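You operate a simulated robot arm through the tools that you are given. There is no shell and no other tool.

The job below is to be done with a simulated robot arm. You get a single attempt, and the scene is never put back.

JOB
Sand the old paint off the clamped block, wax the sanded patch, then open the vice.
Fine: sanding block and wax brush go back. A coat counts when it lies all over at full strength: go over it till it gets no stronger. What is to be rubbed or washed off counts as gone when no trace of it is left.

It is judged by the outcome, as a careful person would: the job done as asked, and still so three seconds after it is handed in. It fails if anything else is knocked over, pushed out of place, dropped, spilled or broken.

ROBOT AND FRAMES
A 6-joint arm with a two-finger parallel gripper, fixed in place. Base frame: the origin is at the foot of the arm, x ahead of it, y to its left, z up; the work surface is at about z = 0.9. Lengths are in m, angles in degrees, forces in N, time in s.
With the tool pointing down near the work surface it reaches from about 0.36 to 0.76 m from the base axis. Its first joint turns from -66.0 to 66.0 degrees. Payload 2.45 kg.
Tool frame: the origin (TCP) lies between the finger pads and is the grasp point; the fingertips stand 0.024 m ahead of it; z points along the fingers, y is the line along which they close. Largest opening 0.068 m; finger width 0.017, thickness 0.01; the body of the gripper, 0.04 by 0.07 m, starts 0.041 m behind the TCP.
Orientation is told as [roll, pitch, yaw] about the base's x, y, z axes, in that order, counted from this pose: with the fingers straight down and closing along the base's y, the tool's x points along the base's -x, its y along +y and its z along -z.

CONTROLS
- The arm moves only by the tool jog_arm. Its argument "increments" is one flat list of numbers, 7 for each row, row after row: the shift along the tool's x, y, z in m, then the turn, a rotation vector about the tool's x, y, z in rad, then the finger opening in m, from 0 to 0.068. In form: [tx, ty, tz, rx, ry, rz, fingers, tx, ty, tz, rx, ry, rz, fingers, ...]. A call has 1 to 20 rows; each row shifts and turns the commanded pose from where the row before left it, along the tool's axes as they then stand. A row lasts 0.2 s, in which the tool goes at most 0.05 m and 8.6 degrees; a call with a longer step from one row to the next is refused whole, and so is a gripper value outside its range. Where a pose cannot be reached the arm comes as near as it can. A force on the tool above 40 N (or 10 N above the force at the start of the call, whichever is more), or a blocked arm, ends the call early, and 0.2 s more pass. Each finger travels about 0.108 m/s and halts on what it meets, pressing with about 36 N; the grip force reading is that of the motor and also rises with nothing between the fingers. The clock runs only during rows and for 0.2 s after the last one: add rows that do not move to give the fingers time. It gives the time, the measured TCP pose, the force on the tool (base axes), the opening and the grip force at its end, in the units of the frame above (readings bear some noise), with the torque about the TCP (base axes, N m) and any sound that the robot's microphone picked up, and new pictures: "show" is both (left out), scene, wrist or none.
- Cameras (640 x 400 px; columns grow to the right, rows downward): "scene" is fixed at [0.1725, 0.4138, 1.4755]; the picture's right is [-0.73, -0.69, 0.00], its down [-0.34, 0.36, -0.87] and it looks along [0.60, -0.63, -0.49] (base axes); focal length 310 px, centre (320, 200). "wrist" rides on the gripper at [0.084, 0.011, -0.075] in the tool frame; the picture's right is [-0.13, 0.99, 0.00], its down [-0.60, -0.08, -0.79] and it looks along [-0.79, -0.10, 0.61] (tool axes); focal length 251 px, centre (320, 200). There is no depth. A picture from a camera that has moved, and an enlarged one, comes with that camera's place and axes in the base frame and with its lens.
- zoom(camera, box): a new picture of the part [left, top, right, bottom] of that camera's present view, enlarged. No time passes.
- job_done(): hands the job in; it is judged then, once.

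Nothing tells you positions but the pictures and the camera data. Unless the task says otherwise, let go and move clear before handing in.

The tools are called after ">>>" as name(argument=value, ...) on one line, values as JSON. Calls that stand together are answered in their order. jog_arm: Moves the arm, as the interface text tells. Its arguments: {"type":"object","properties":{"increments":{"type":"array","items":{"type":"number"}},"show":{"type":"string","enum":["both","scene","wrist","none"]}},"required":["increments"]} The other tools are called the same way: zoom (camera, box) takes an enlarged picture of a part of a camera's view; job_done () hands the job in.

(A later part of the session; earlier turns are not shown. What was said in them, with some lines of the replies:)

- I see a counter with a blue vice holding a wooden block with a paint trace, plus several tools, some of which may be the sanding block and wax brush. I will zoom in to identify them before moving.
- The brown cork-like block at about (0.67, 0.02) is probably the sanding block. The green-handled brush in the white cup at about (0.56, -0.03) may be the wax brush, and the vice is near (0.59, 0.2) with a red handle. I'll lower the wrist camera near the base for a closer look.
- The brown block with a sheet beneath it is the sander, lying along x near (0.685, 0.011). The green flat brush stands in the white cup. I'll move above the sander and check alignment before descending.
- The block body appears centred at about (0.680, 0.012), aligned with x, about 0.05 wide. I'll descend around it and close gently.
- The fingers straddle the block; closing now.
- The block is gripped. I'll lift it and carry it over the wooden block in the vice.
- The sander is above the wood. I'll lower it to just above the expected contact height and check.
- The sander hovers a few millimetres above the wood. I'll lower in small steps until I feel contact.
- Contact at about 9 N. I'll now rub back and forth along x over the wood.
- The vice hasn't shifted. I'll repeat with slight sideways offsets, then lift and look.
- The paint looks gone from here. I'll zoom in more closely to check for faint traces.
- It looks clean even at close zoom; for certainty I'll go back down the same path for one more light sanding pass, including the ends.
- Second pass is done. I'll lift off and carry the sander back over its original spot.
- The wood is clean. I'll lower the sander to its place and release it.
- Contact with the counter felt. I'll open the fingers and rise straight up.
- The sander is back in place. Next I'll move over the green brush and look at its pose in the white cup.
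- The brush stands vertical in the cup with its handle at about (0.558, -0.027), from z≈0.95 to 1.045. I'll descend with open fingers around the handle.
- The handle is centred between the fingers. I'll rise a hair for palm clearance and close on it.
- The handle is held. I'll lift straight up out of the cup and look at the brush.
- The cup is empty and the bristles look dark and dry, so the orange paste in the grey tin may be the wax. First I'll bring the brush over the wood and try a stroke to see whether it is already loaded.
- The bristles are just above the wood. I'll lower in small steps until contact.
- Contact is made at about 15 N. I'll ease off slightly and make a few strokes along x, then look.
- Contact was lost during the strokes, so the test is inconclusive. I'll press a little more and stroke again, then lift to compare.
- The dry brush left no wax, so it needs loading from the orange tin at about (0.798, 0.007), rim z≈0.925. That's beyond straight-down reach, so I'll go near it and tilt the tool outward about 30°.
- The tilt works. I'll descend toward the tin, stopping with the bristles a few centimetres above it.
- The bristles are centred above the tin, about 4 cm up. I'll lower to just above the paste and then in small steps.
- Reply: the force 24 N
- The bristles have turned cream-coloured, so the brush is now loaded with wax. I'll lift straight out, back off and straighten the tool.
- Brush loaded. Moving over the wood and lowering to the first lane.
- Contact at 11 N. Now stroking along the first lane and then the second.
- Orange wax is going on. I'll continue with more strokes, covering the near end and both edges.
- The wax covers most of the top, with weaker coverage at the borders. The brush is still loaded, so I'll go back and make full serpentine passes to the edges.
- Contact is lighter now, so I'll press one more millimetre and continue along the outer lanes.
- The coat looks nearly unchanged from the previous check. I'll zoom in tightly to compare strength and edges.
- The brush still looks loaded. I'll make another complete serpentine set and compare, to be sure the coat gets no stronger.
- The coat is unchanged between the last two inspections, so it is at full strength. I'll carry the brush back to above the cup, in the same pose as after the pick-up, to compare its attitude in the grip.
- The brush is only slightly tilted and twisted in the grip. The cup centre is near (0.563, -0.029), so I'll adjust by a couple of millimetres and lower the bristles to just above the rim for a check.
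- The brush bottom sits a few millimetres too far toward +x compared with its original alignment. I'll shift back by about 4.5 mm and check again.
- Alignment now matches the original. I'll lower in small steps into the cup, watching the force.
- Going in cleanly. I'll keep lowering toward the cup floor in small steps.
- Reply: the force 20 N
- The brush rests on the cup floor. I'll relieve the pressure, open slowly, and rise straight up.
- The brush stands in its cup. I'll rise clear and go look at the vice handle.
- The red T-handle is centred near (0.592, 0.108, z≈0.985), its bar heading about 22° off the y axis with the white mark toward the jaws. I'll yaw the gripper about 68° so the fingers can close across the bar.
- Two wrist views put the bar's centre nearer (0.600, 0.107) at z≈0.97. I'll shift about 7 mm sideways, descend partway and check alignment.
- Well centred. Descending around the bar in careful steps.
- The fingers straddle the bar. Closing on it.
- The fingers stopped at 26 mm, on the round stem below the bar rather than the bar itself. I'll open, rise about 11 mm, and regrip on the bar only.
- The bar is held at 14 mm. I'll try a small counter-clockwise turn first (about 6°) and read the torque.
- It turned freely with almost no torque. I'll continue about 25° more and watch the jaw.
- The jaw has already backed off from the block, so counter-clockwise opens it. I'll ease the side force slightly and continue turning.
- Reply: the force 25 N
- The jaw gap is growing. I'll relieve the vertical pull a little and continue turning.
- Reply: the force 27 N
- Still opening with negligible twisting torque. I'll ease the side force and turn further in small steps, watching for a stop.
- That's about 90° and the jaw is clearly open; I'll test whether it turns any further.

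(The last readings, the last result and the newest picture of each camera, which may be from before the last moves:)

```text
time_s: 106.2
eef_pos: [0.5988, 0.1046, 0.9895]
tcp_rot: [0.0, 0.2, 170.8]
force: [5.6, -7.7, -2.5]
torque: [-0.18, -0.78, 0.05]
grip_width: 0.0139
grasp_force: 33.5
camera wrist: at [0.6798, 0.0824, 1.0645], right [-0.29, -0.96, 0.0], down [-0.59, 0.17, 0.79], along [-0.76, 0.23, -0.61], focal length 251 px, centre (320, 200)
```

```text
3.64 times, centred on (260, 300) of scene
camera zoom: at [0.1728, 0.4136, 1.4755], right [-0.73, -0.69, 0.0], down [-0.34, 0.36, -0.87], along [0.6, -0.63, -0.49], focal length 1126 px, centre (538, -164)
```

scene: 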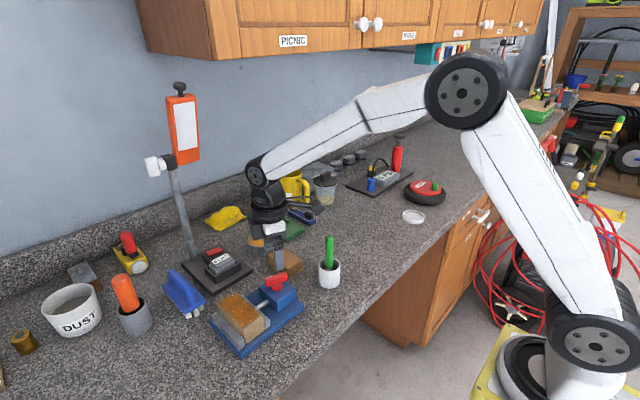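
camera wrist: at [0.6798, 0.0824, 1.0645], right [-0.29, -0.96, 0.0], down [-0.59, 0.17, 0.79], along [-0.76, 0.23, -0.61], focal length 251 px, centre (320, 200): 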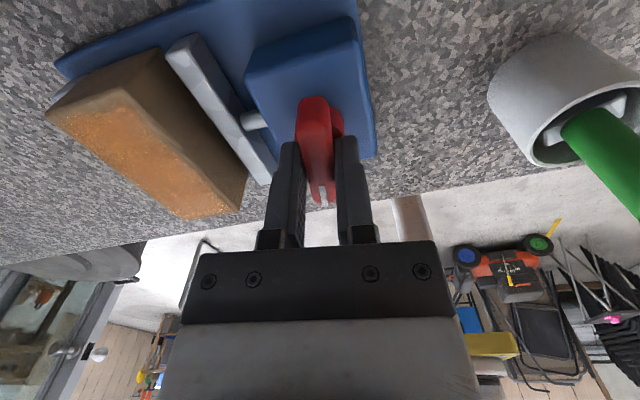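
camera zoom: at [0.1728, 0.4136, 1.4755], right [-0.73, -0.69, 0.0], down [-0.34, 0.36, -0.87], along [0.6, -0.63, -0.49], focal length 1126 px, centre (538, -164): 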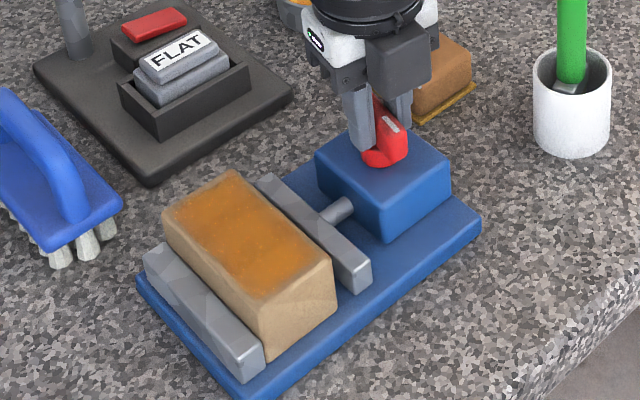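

Still turning and still opening. I'll go further to find the end stop.

>>> jog_arm(increments=[0, 0, 0, 0, 0, -0.1, 0.006, 0, 0, 0, 0, 0, -0.1, 0.006, 0, 0, 0, 0, 0, -0.1, 0.006, 0, 0, 0, 0, 0, 0, 0.006], show="wrist")

>>> zoom(camera="scene", box=[205, 245, 315, 355])

```text
time_s: 107.2
eef_pos: [0.5937, 0.1147, 0.9885]
tcp_rot: [1.0, 0.2, -172.9]
force: [10.4, -34.4, 3.5]
torque: [-0.15, 0.18, -0.24]
grip_width: 0.0343
grasp_force: 17.4
out of reach, approached as far as the arm can: row 3
camera wrist: at [0.6797, 0.1163, 1.0642], right [0.0, -1.0, 0.02], down [-0.61, 0.02, 0.79], along [-0.79, -0.01, -0.61], focal length 251 px, centre (320, 200)
```

wrist: 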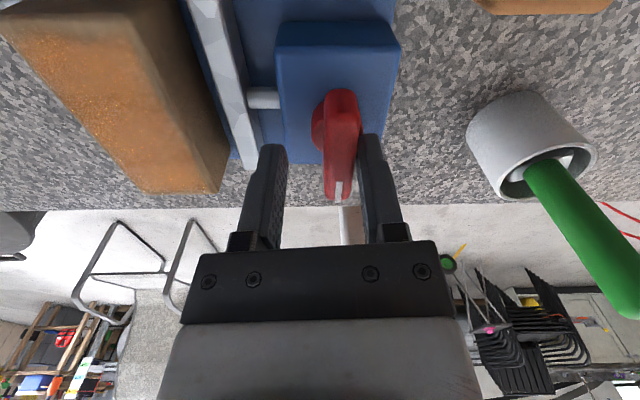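

```text
3.64 times, centred on (260, 300) of scene
camera zoom: at [0.1728, 0.4127, 1.4758], right [-0.73, -0.69, 0.0], down [-0.34, 0.36, -0.87], along [0.6, -0.63, -0.49], focal length 1126 px, centre (538, -164)
```

zoom: 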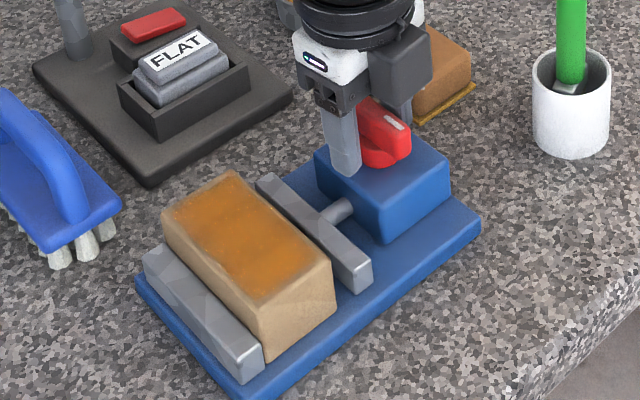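

The wrist reached its limit and the tool was pushed sideways, so this is as far as I'll turn; the jaw stands well clear of the block. I'll open the fingers in place and rise.

>>> jog_arm(increments=[0, 0, 0, 0, 0, 0.03, 0.045, 0, 0, 0, 0, 0, 0.03, 0.068, 0, 0, 0, 0, 0, 0, 0.068], show="wrist")

>>> zoom(camera="scene", box=[205, 245, 315, 355])

```text
time_s: 108.0
eef_pos: [0.5941, 0.1192, 0.9888]
tcp_rot: [0.1, 0.0, -175.6]
force: [-0.5, 0.7, 0.6]
torque: [0.01, 0.02, -0.01]
grip_width: 0.0678
grasp_force: 0.1
camera wrist: at [0.6793, 0.1158, 1.0637], right [-0.05, -1.0, 0.0], down [-0.61, 0.03, 0.79], along [-0.79, 0.04, -0.61], focal length 251 px, centre (320, 200)
```

wrist: 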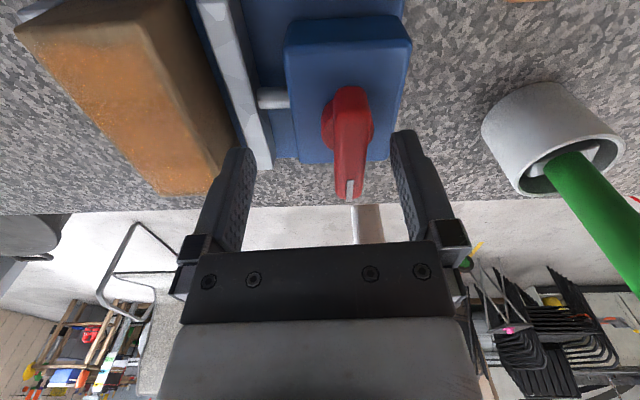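

```text
3.64 times, centred on (260, 300) of scene
camera zoom: at [0.1725, 0.4138, 1.4755], right [-0.73, -0.69, 0.0], down [-0.34, 0.36, -0.87], along [0.6, -0.63, -0.49], focal length 1126 px, centre (538, -164)
```

zoom: 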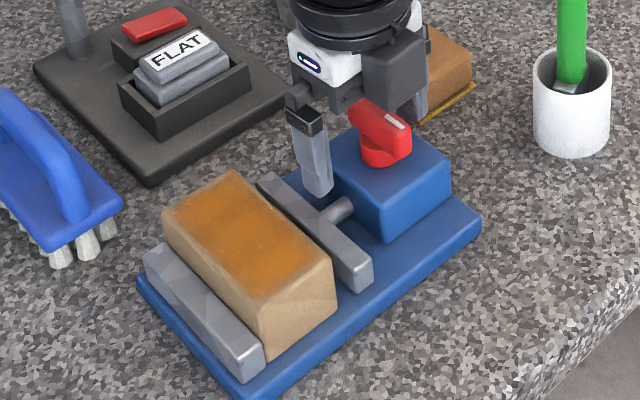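

The fingers are clear. Rising straight up to inspect everything.

>>> jog_arm(increments=[0, 0, -0.02, 0, 0, 0, 0.068, 0, 0, -0.04, 0, 0, 0, 0.068, 0, 0, -0.05, 0, 0, 0, 0.068, 0, 0, -0.05, 0, 0, 0, 0.068, 0, 0, -0.05, 0, 0, 0, 0.068, 0, 0, 0, 0, 0, 0, 0.068], show="both")

>>> zoom(camera="scene", box=[205, 245, 315, 355])

>>> zoom(camera="wrist", box=[170, 0, 450, 150])

```text
time_s: 109.4
eef_pos: [0.5938, 0.1171, 1.2017]
tcp_rot: [0.0, 0.0, -175.5]
force: [-1.2, -0.4, 0.2]
torque: [0.02, 0.05, -0.01]
grip_width: 0.068
grasp_force: 0.1
camera wrist: at [0.6791, 0.1145, 1.2763], right [-0.05, -1.0, 0.0], down [-0.61, 0.03, 0.79], along [-0.79, 0.04, -0.61], focal length 251 px, centre (320, 200)
```

scene: 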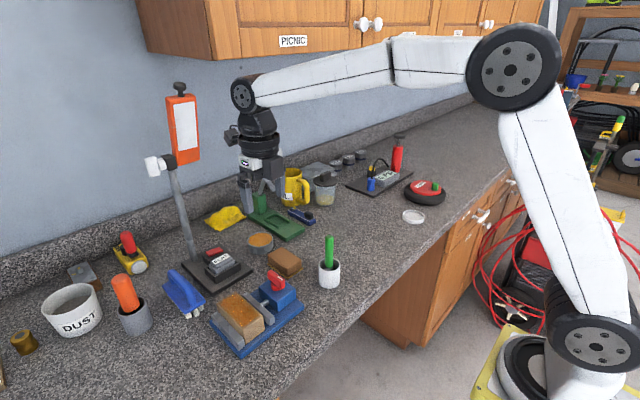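
wrist: 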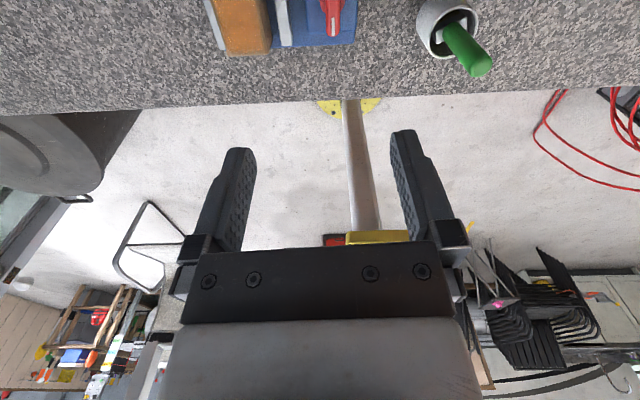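

```text
3.64 times, centred on (260, 300) of scene
camera zoom: at [0.1725, 0.4138, 1.4755], right [-0.73, -0.69, 0.0], down [-0.34, 0.36, -0.87], along [0.6, -0.63, -0.49], focal length 1126 px, centre (538, -164)
```

zoom: 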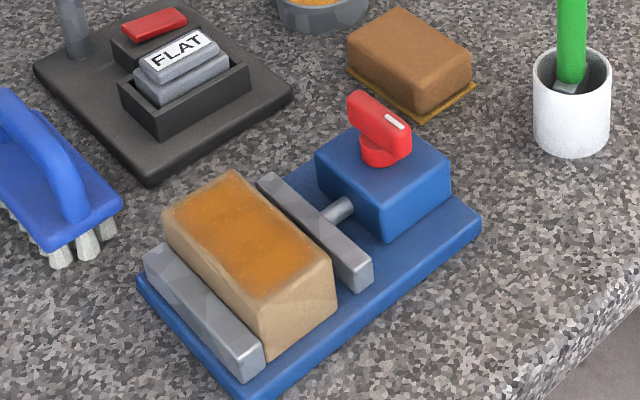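

```text
2.29 times, centred on (310, 75) of wrist
camera zoom: at [0.6791, 0.1145, 1.2763], right [-0.05, -1.0, 0.0], down [-0.61, 0.03, 0.79], along [-0.79, 0.04, -0.61], focal length 575 px, centre (343, 486)
```

zoom: 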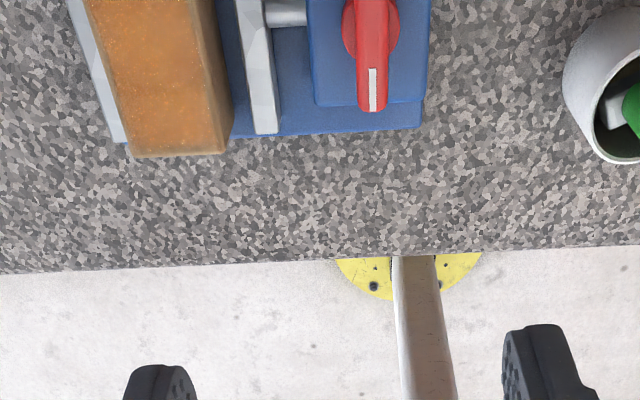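

The block is released with roughly a 1 cm gap, and the handle has turned about 110°. To be sure it's at its end stop, I'll unwind the wrist at height and regrip the bar to test whether it turns further.

>>> jog_arm(increments=[0, 0, 0, 0, 0, 0.148, 0.068, 0, 0, 0, 0, 0, 0.148, 0.068, 0, 0, 0, 0, 0, 0.148, 0.068, 0, 0, 0, 0, 0, 0.148, 0.068, 0, 0, 0, 0, 0, 0.148, 0.068, 0, 0, 0, 0, 0, 0.148, 0.068, 0, 0, 0, 0, 0, 0.148, 0.068, 0, 0, 0, 0, 0, 0.148, 0.068, 0, 0, 0, 0, 0, 0.148, 0.068, 0, 0, 0, 0, 0, 0.148, 0.068, 0, 0, 0, 0, 0, 0.148, 0.068, 0, 0, 0, 0, 0, 0.148, 0.068, 0, 0, 0, 0, 0, 0.148, 0.068, 0, 0, 0, 0, 0, 0.148, 0.068, 0, 0, 0, 0, 0, 0.148, 0.068, 0, 0, 0, 0, 0, 0.148, 0.068, 0, 0, 0, 0, 0, 0.148, 0.068, 0, 0, 0, 0, 0, 0.148, 0.068, 0, 0, 0, 0, 0, 0.148, 0.068, 0, 0, 0, 0, 0, 0.148, 0.068], show="none")

>>> jog_arm(increments=[0, 0, 0, 0, 0, 0.148, 0.068, 0, 0, 0, 0, 0, 0.148, 0.068, 0, 0, 0.04, 0, 0, 0, 0.068, 0, 0, 0.04, 0, 0, 0, 0.068, 0, 0, 0.04, 0, 0, 0, 0.068, 0, 0, 0, 0, 0, 0, 0.068], show="both")

>>> zoom(camera="wrist", box=[220, 0, 440, 150])

```text
time_s: 113.6
eef_pos: [0.5945, 0.1189, 1.1985]
tcp_rot: [0.0, 0.0, 14.7]
force: [-1.0, -0.3, 0.9]
torque: [-0.01, 0.0, 0.01]
grip_width: 0.068
grasp_force: 0.0
```

```text
time_s: 115.0
eef_pos: [0.5937, 0.1173, 1.0782]
tcp_rot: [0.0, 0.0, -2.1]
force: [0.6, 0.4, -0.4]
torque: [0.02, -0.01, -0.02]
grip_width: 0.068
grasp_force: 0.0
camera wrist: at [0.5115, 0.1334, 1.1531], right [0.17, 0.99, 0.0], down [0.6, -0.1, 0.79], along [0.78, -0.13, -0.61], focal length 251 px, centre (320, 200)
```

scene: 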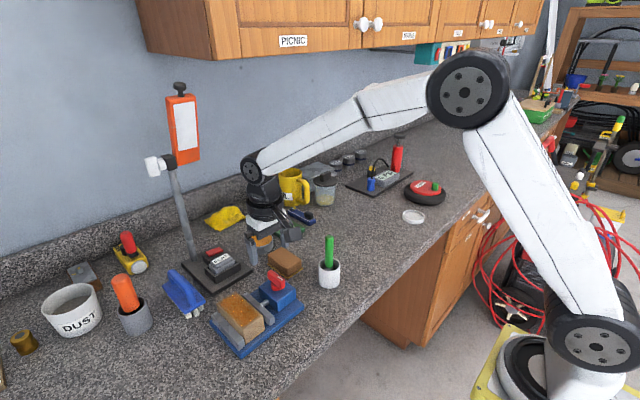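
wrist: 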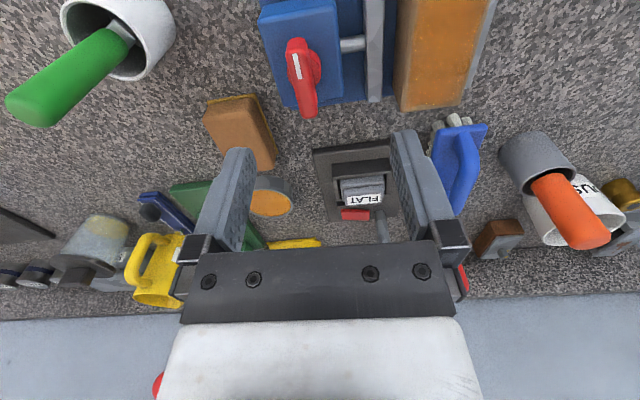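

```text
2.67 times, centred on (330, 75) of wrist
camera zoom: at [0.5115, 0.1334, 1.1531], right [0.17, 0.99, 0.0], down [0.6, -0.1, 0.79], along [0.78, -0.13, -0.61], focal length 670 px, centre (293, 533)
```

zoom: 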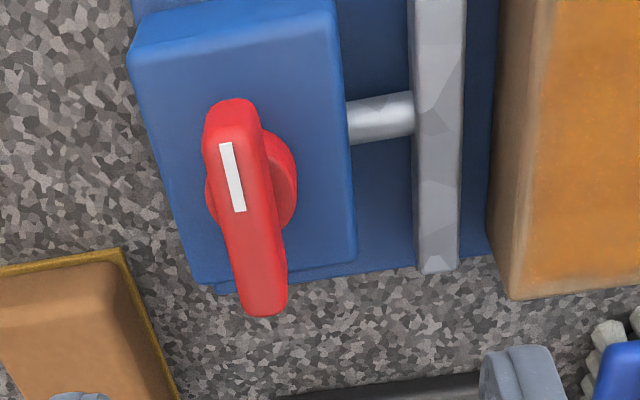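

The bar now points along x with its centre at (0.600, 0.106). I'll regrip there and test a further counter-clockwise turn.

>>> jog_arm(increments=[-0.0067, -0.0111, 0.03, 0, 0, 0, 0.068, 0, 0, 0.03, 0, 0, 0, 0.06, 0, 0, 0.02, 0, 0, 0, 0.05, 0, 0, 0.0087, 0, 0, 0, 0.04, 0, 0, 0, 0, 0, 0, 0.04], show="wrist")

>>> zoom(camera="scene", box=[205, 245, 315, 355])

```text
time_s: 116.2
eef_pos: [0.6006, 0.1063, 0.9899]
tcp_rot: [0.1, 0.1, -2.1]
force: [0.4, -0.3, 0.3]
torque: [-0.01, 0.03, 0.02]
grip_width: 0.0403
grasp_force: 0.1
camera wrist: at [0.5179, 0.1217, 1.0649], right [0.17, 0.99, 0.0], down [0.6, -0.1, 0.79], along [0.78, -0.13, -0.61], focal length 251 px, centre (320, 200)
```

wrist: 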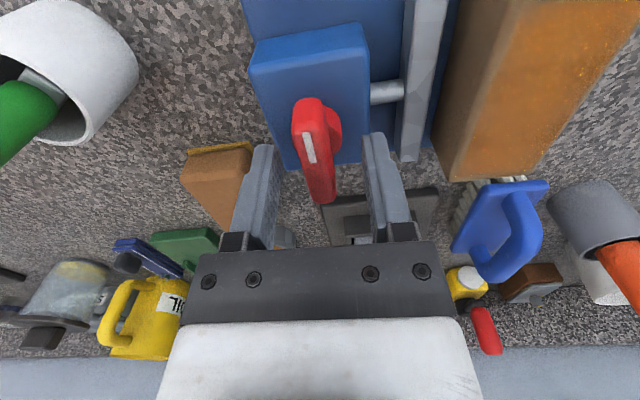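

```text
3.64 times, centred on (260, 300) of scene
camera zoom: at [0.1725, 0.4138, 1.4755], right [-0.73, -0.69, 0.0], down [-0.34, 0.36, -0.87], along [0.6, -0.63, -0.49], focal length 1126 px, centre (538, -164)
```

zoom: 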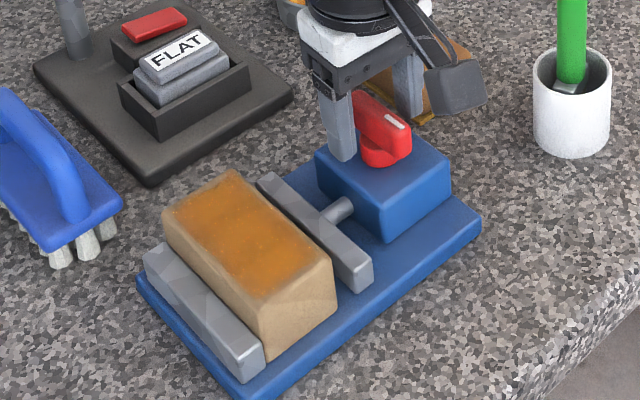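

Aligned. Closing on the bar, then testing a small further turn.

>>> jog_arm(increments=[0, -0.001, 0, 0, 0, 0, 0.025, 0, 0, 0, 0, 0, 0, 0.012, 0, 0, 0, 0, 0, 0, 0.006, 0, 0, 0, 0, 0, 0, 0.006, 0, 0, 0, 0, 0, -0.05, 0.006, 0, 0, 0, 0, 0, -0.05, 0.006, 0, 0, 0, 0, 0, 0, 0.006], show="wrist")

>>> zoom(camera="scene", box=[205, 245, 315, 355])

```text
time_s: 117.8
eef_pos: [0.6006, 0.1055, 0.99]
tcp_rot: [0.0, 0.0, 3.5]
force: [-3.7, -10.7, 6.2]
torque: [-0.06, -0.21, -0.79]
grip_width: 0.015
grasp_force: 34.3
camera wrist: at [0.5164, 0.112, 1.0651], right [0.07, 1.0, 0.0], down [0.61, -0.04, 0.79], along [0.79, -0.05, -0.61], focal length 251 px, centre (320, 200)
```

wrist: 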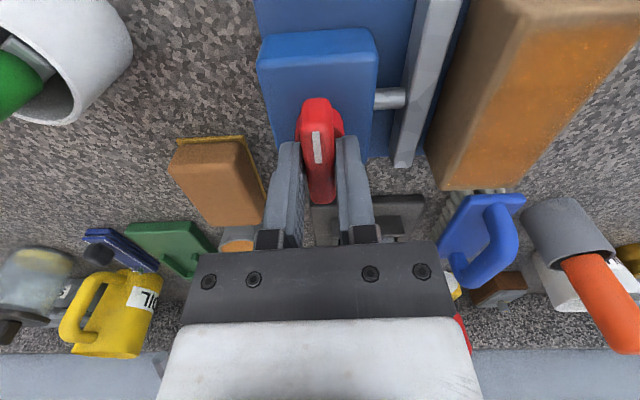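

```text
3.64 times, centred on (260, 300) of scene
camera zoom: at [0.1723, 0.4134, 1.4756], right [-0.73, -0.69, 0.0], down [-0.34, 0.36, -0.87], along [0.6, -0.63, -0.49], focal length 1126 px, centre (538, -164)
```

zoom: 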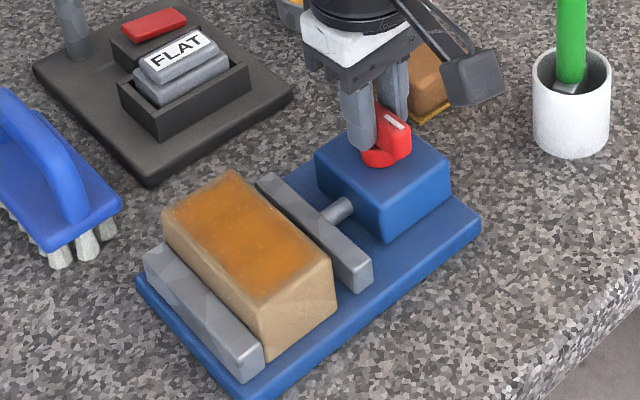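

The torque jumped to about 0.8 N m with the handle not moving, so it is at its end stop and the vice is fully open. I'll release and rise clear.

>>> jog_arm(increments=[0, 0, 0, 0, 0, 0.03, 0.03, 0, 0, 0, 0, 0, 0, 0.045, 0, 0, 0, 0, 0, 0, 0.05, 0, 0, -0.02, 0, 0, 0, 0.05, 0, 0, -0.04, 0, 0, 0, 0.06, 0, 0, -0.05, 0, 0, 0, 0.06, 0, 0, -0.05, 0, 0, 0, 0.06, 0.03, 0, -0.03, 0, 0, 0, 0.06, 0.04, 0, -0.02, 0, 0, 0, 0.06, 0.04, 0, 0, 0, 0, 0, 0.06, 0, 0, 0, 0, 0, 0, 0.06], show="both")

>>> zoom(camera="scene", box=[205, 225, 345, 355])

>>> zoom(camera="scene", box=[222, 288, 262, 328])

```text
time_s: 120.2
eef_pos: [0.4906, 0.1025, 1.2003]
tcp_rot: [0.0, 0.0, 2.0]
force: [0.2, 0.6, 0.5]
torque: [-0.04, -0.02, -0.01]
grip_width: 0.0602
grasp_force: 0.0
camera wrist: at [0.4062, 0.113, 1.2753], right [0.1, 1.0, 0.0], down [0.61, -0.06, 0.79], along [0.79, -0.08, -0.61], focal length 251 px, centre (320, 200)
```

scene: 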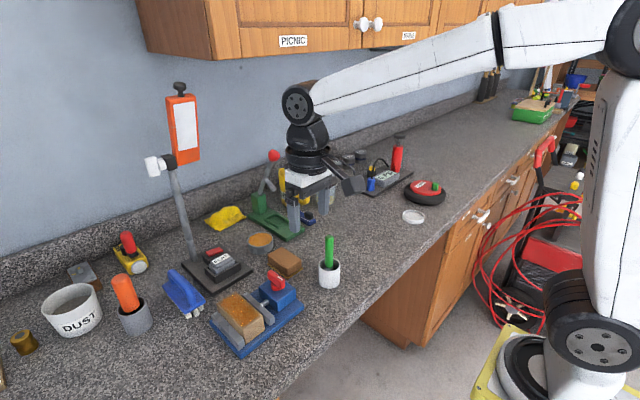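
wrist: 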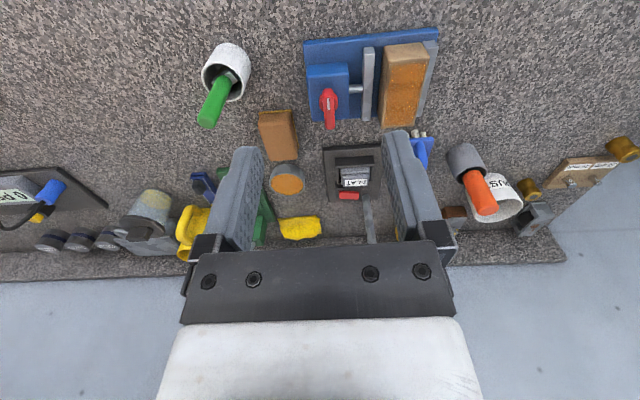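

```text
3.08 times, centred on (275, 290) of scene
camera zoom: at [0.1725, 0.4138, 1.4755], right [-0.73, -0.69, 0.0], down [-0.34, 0.36, -0.87], along [0.6, -0.63, -0.49], focal length 953 px, centre (458, -77)
```

zoom: 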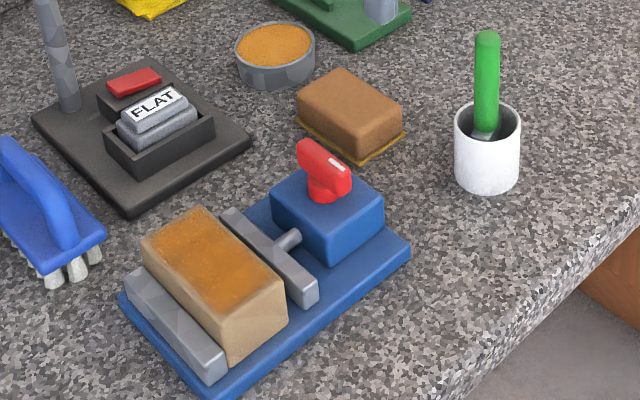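

```text
10.00 times, centred on (242, 308) of scene
camera zoom: at [0.1725, 0.4138, 1.4755], right [-0.73, -0.69, 0.0], down [-0.34, 0.36, -0.87], along [0.6, -0.63, -0.49], focal length 3098 px, centre (1100, -880)
```

zoom: 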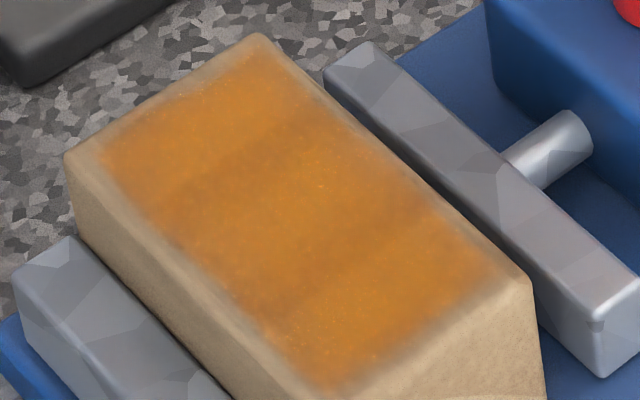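

Everything looks in order: sander and brush are back and the vice is open. I'll take one last top-down look at the coat from the wrist camera before handing in.

>>> zoom(camera="wrist", box=[370, 30, 450, 140])

>>> zoom(camera="wrist", box=[180, 30, 320, 200])

```text
3.64 times, centred on (410, 85) of wrist
camera zoom: at [0.4062, 0.113, 1.2753], right [0.1, 1.0, 0.0], down [0.61, -0.06, 0.79], along [0.79, -0.08, -0.61], focal length 914 px, centre (-7, 618)
```

zoom: 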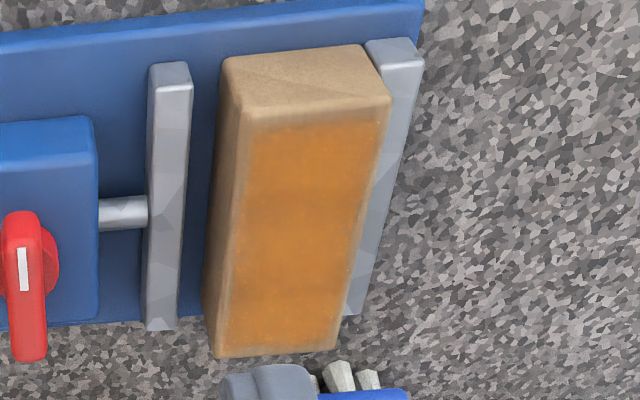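

```text
2.35 times, centred on (250, 115) of wrist
camera zoom: at [0.4062, 0.113, 1.2753], right [0.1, 1.0, 0.0], down [0.61, -0.06, 0.79], along [0.79, -0.08, -0.61], focal length 592 px, centre (485, 400)
```

zoom: 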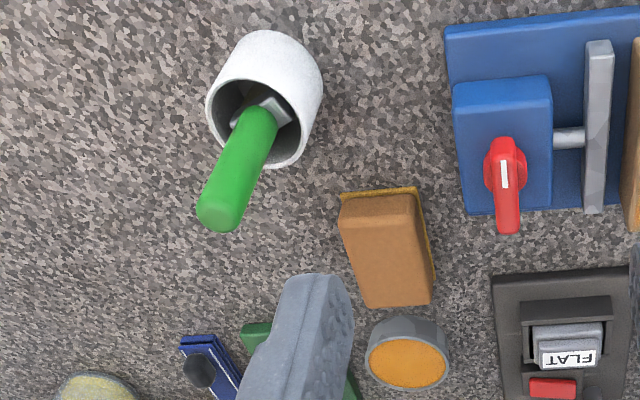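

The wax coat is even, no paint shows, and the vice jaw stands clear of the block. The sanding block and brush are back in place and the arm is clear, so I'm handing in.

>>> job_done()

```text
The job is handed in.
```

The job is finished and handed in.

- **Sanding:** I sanded the block in two passes, and no paint shows even at close zoom.
- **Wax:** I loaded the brush from the orange tin and went over the top until two inspections in a row looked the same. The coat covers the whole patch, with a narrow bare margin at the edges of the block's top. More strokes to the edges didn't change that margin, so I took it to be outside the patch.
- **Vice:** I turned the red handle counter-clockwise about 110° to its end stop. The jaw now stands roughly 1 cm clear of the block.
- **Tools:** The sanding block is back on its spot on the counter. The brush is back in the white cup, twisted slightly from how it first stood, with wax still on the bristles.

I saw nothing else knocked over or moved. The arm is clear of the bench items.
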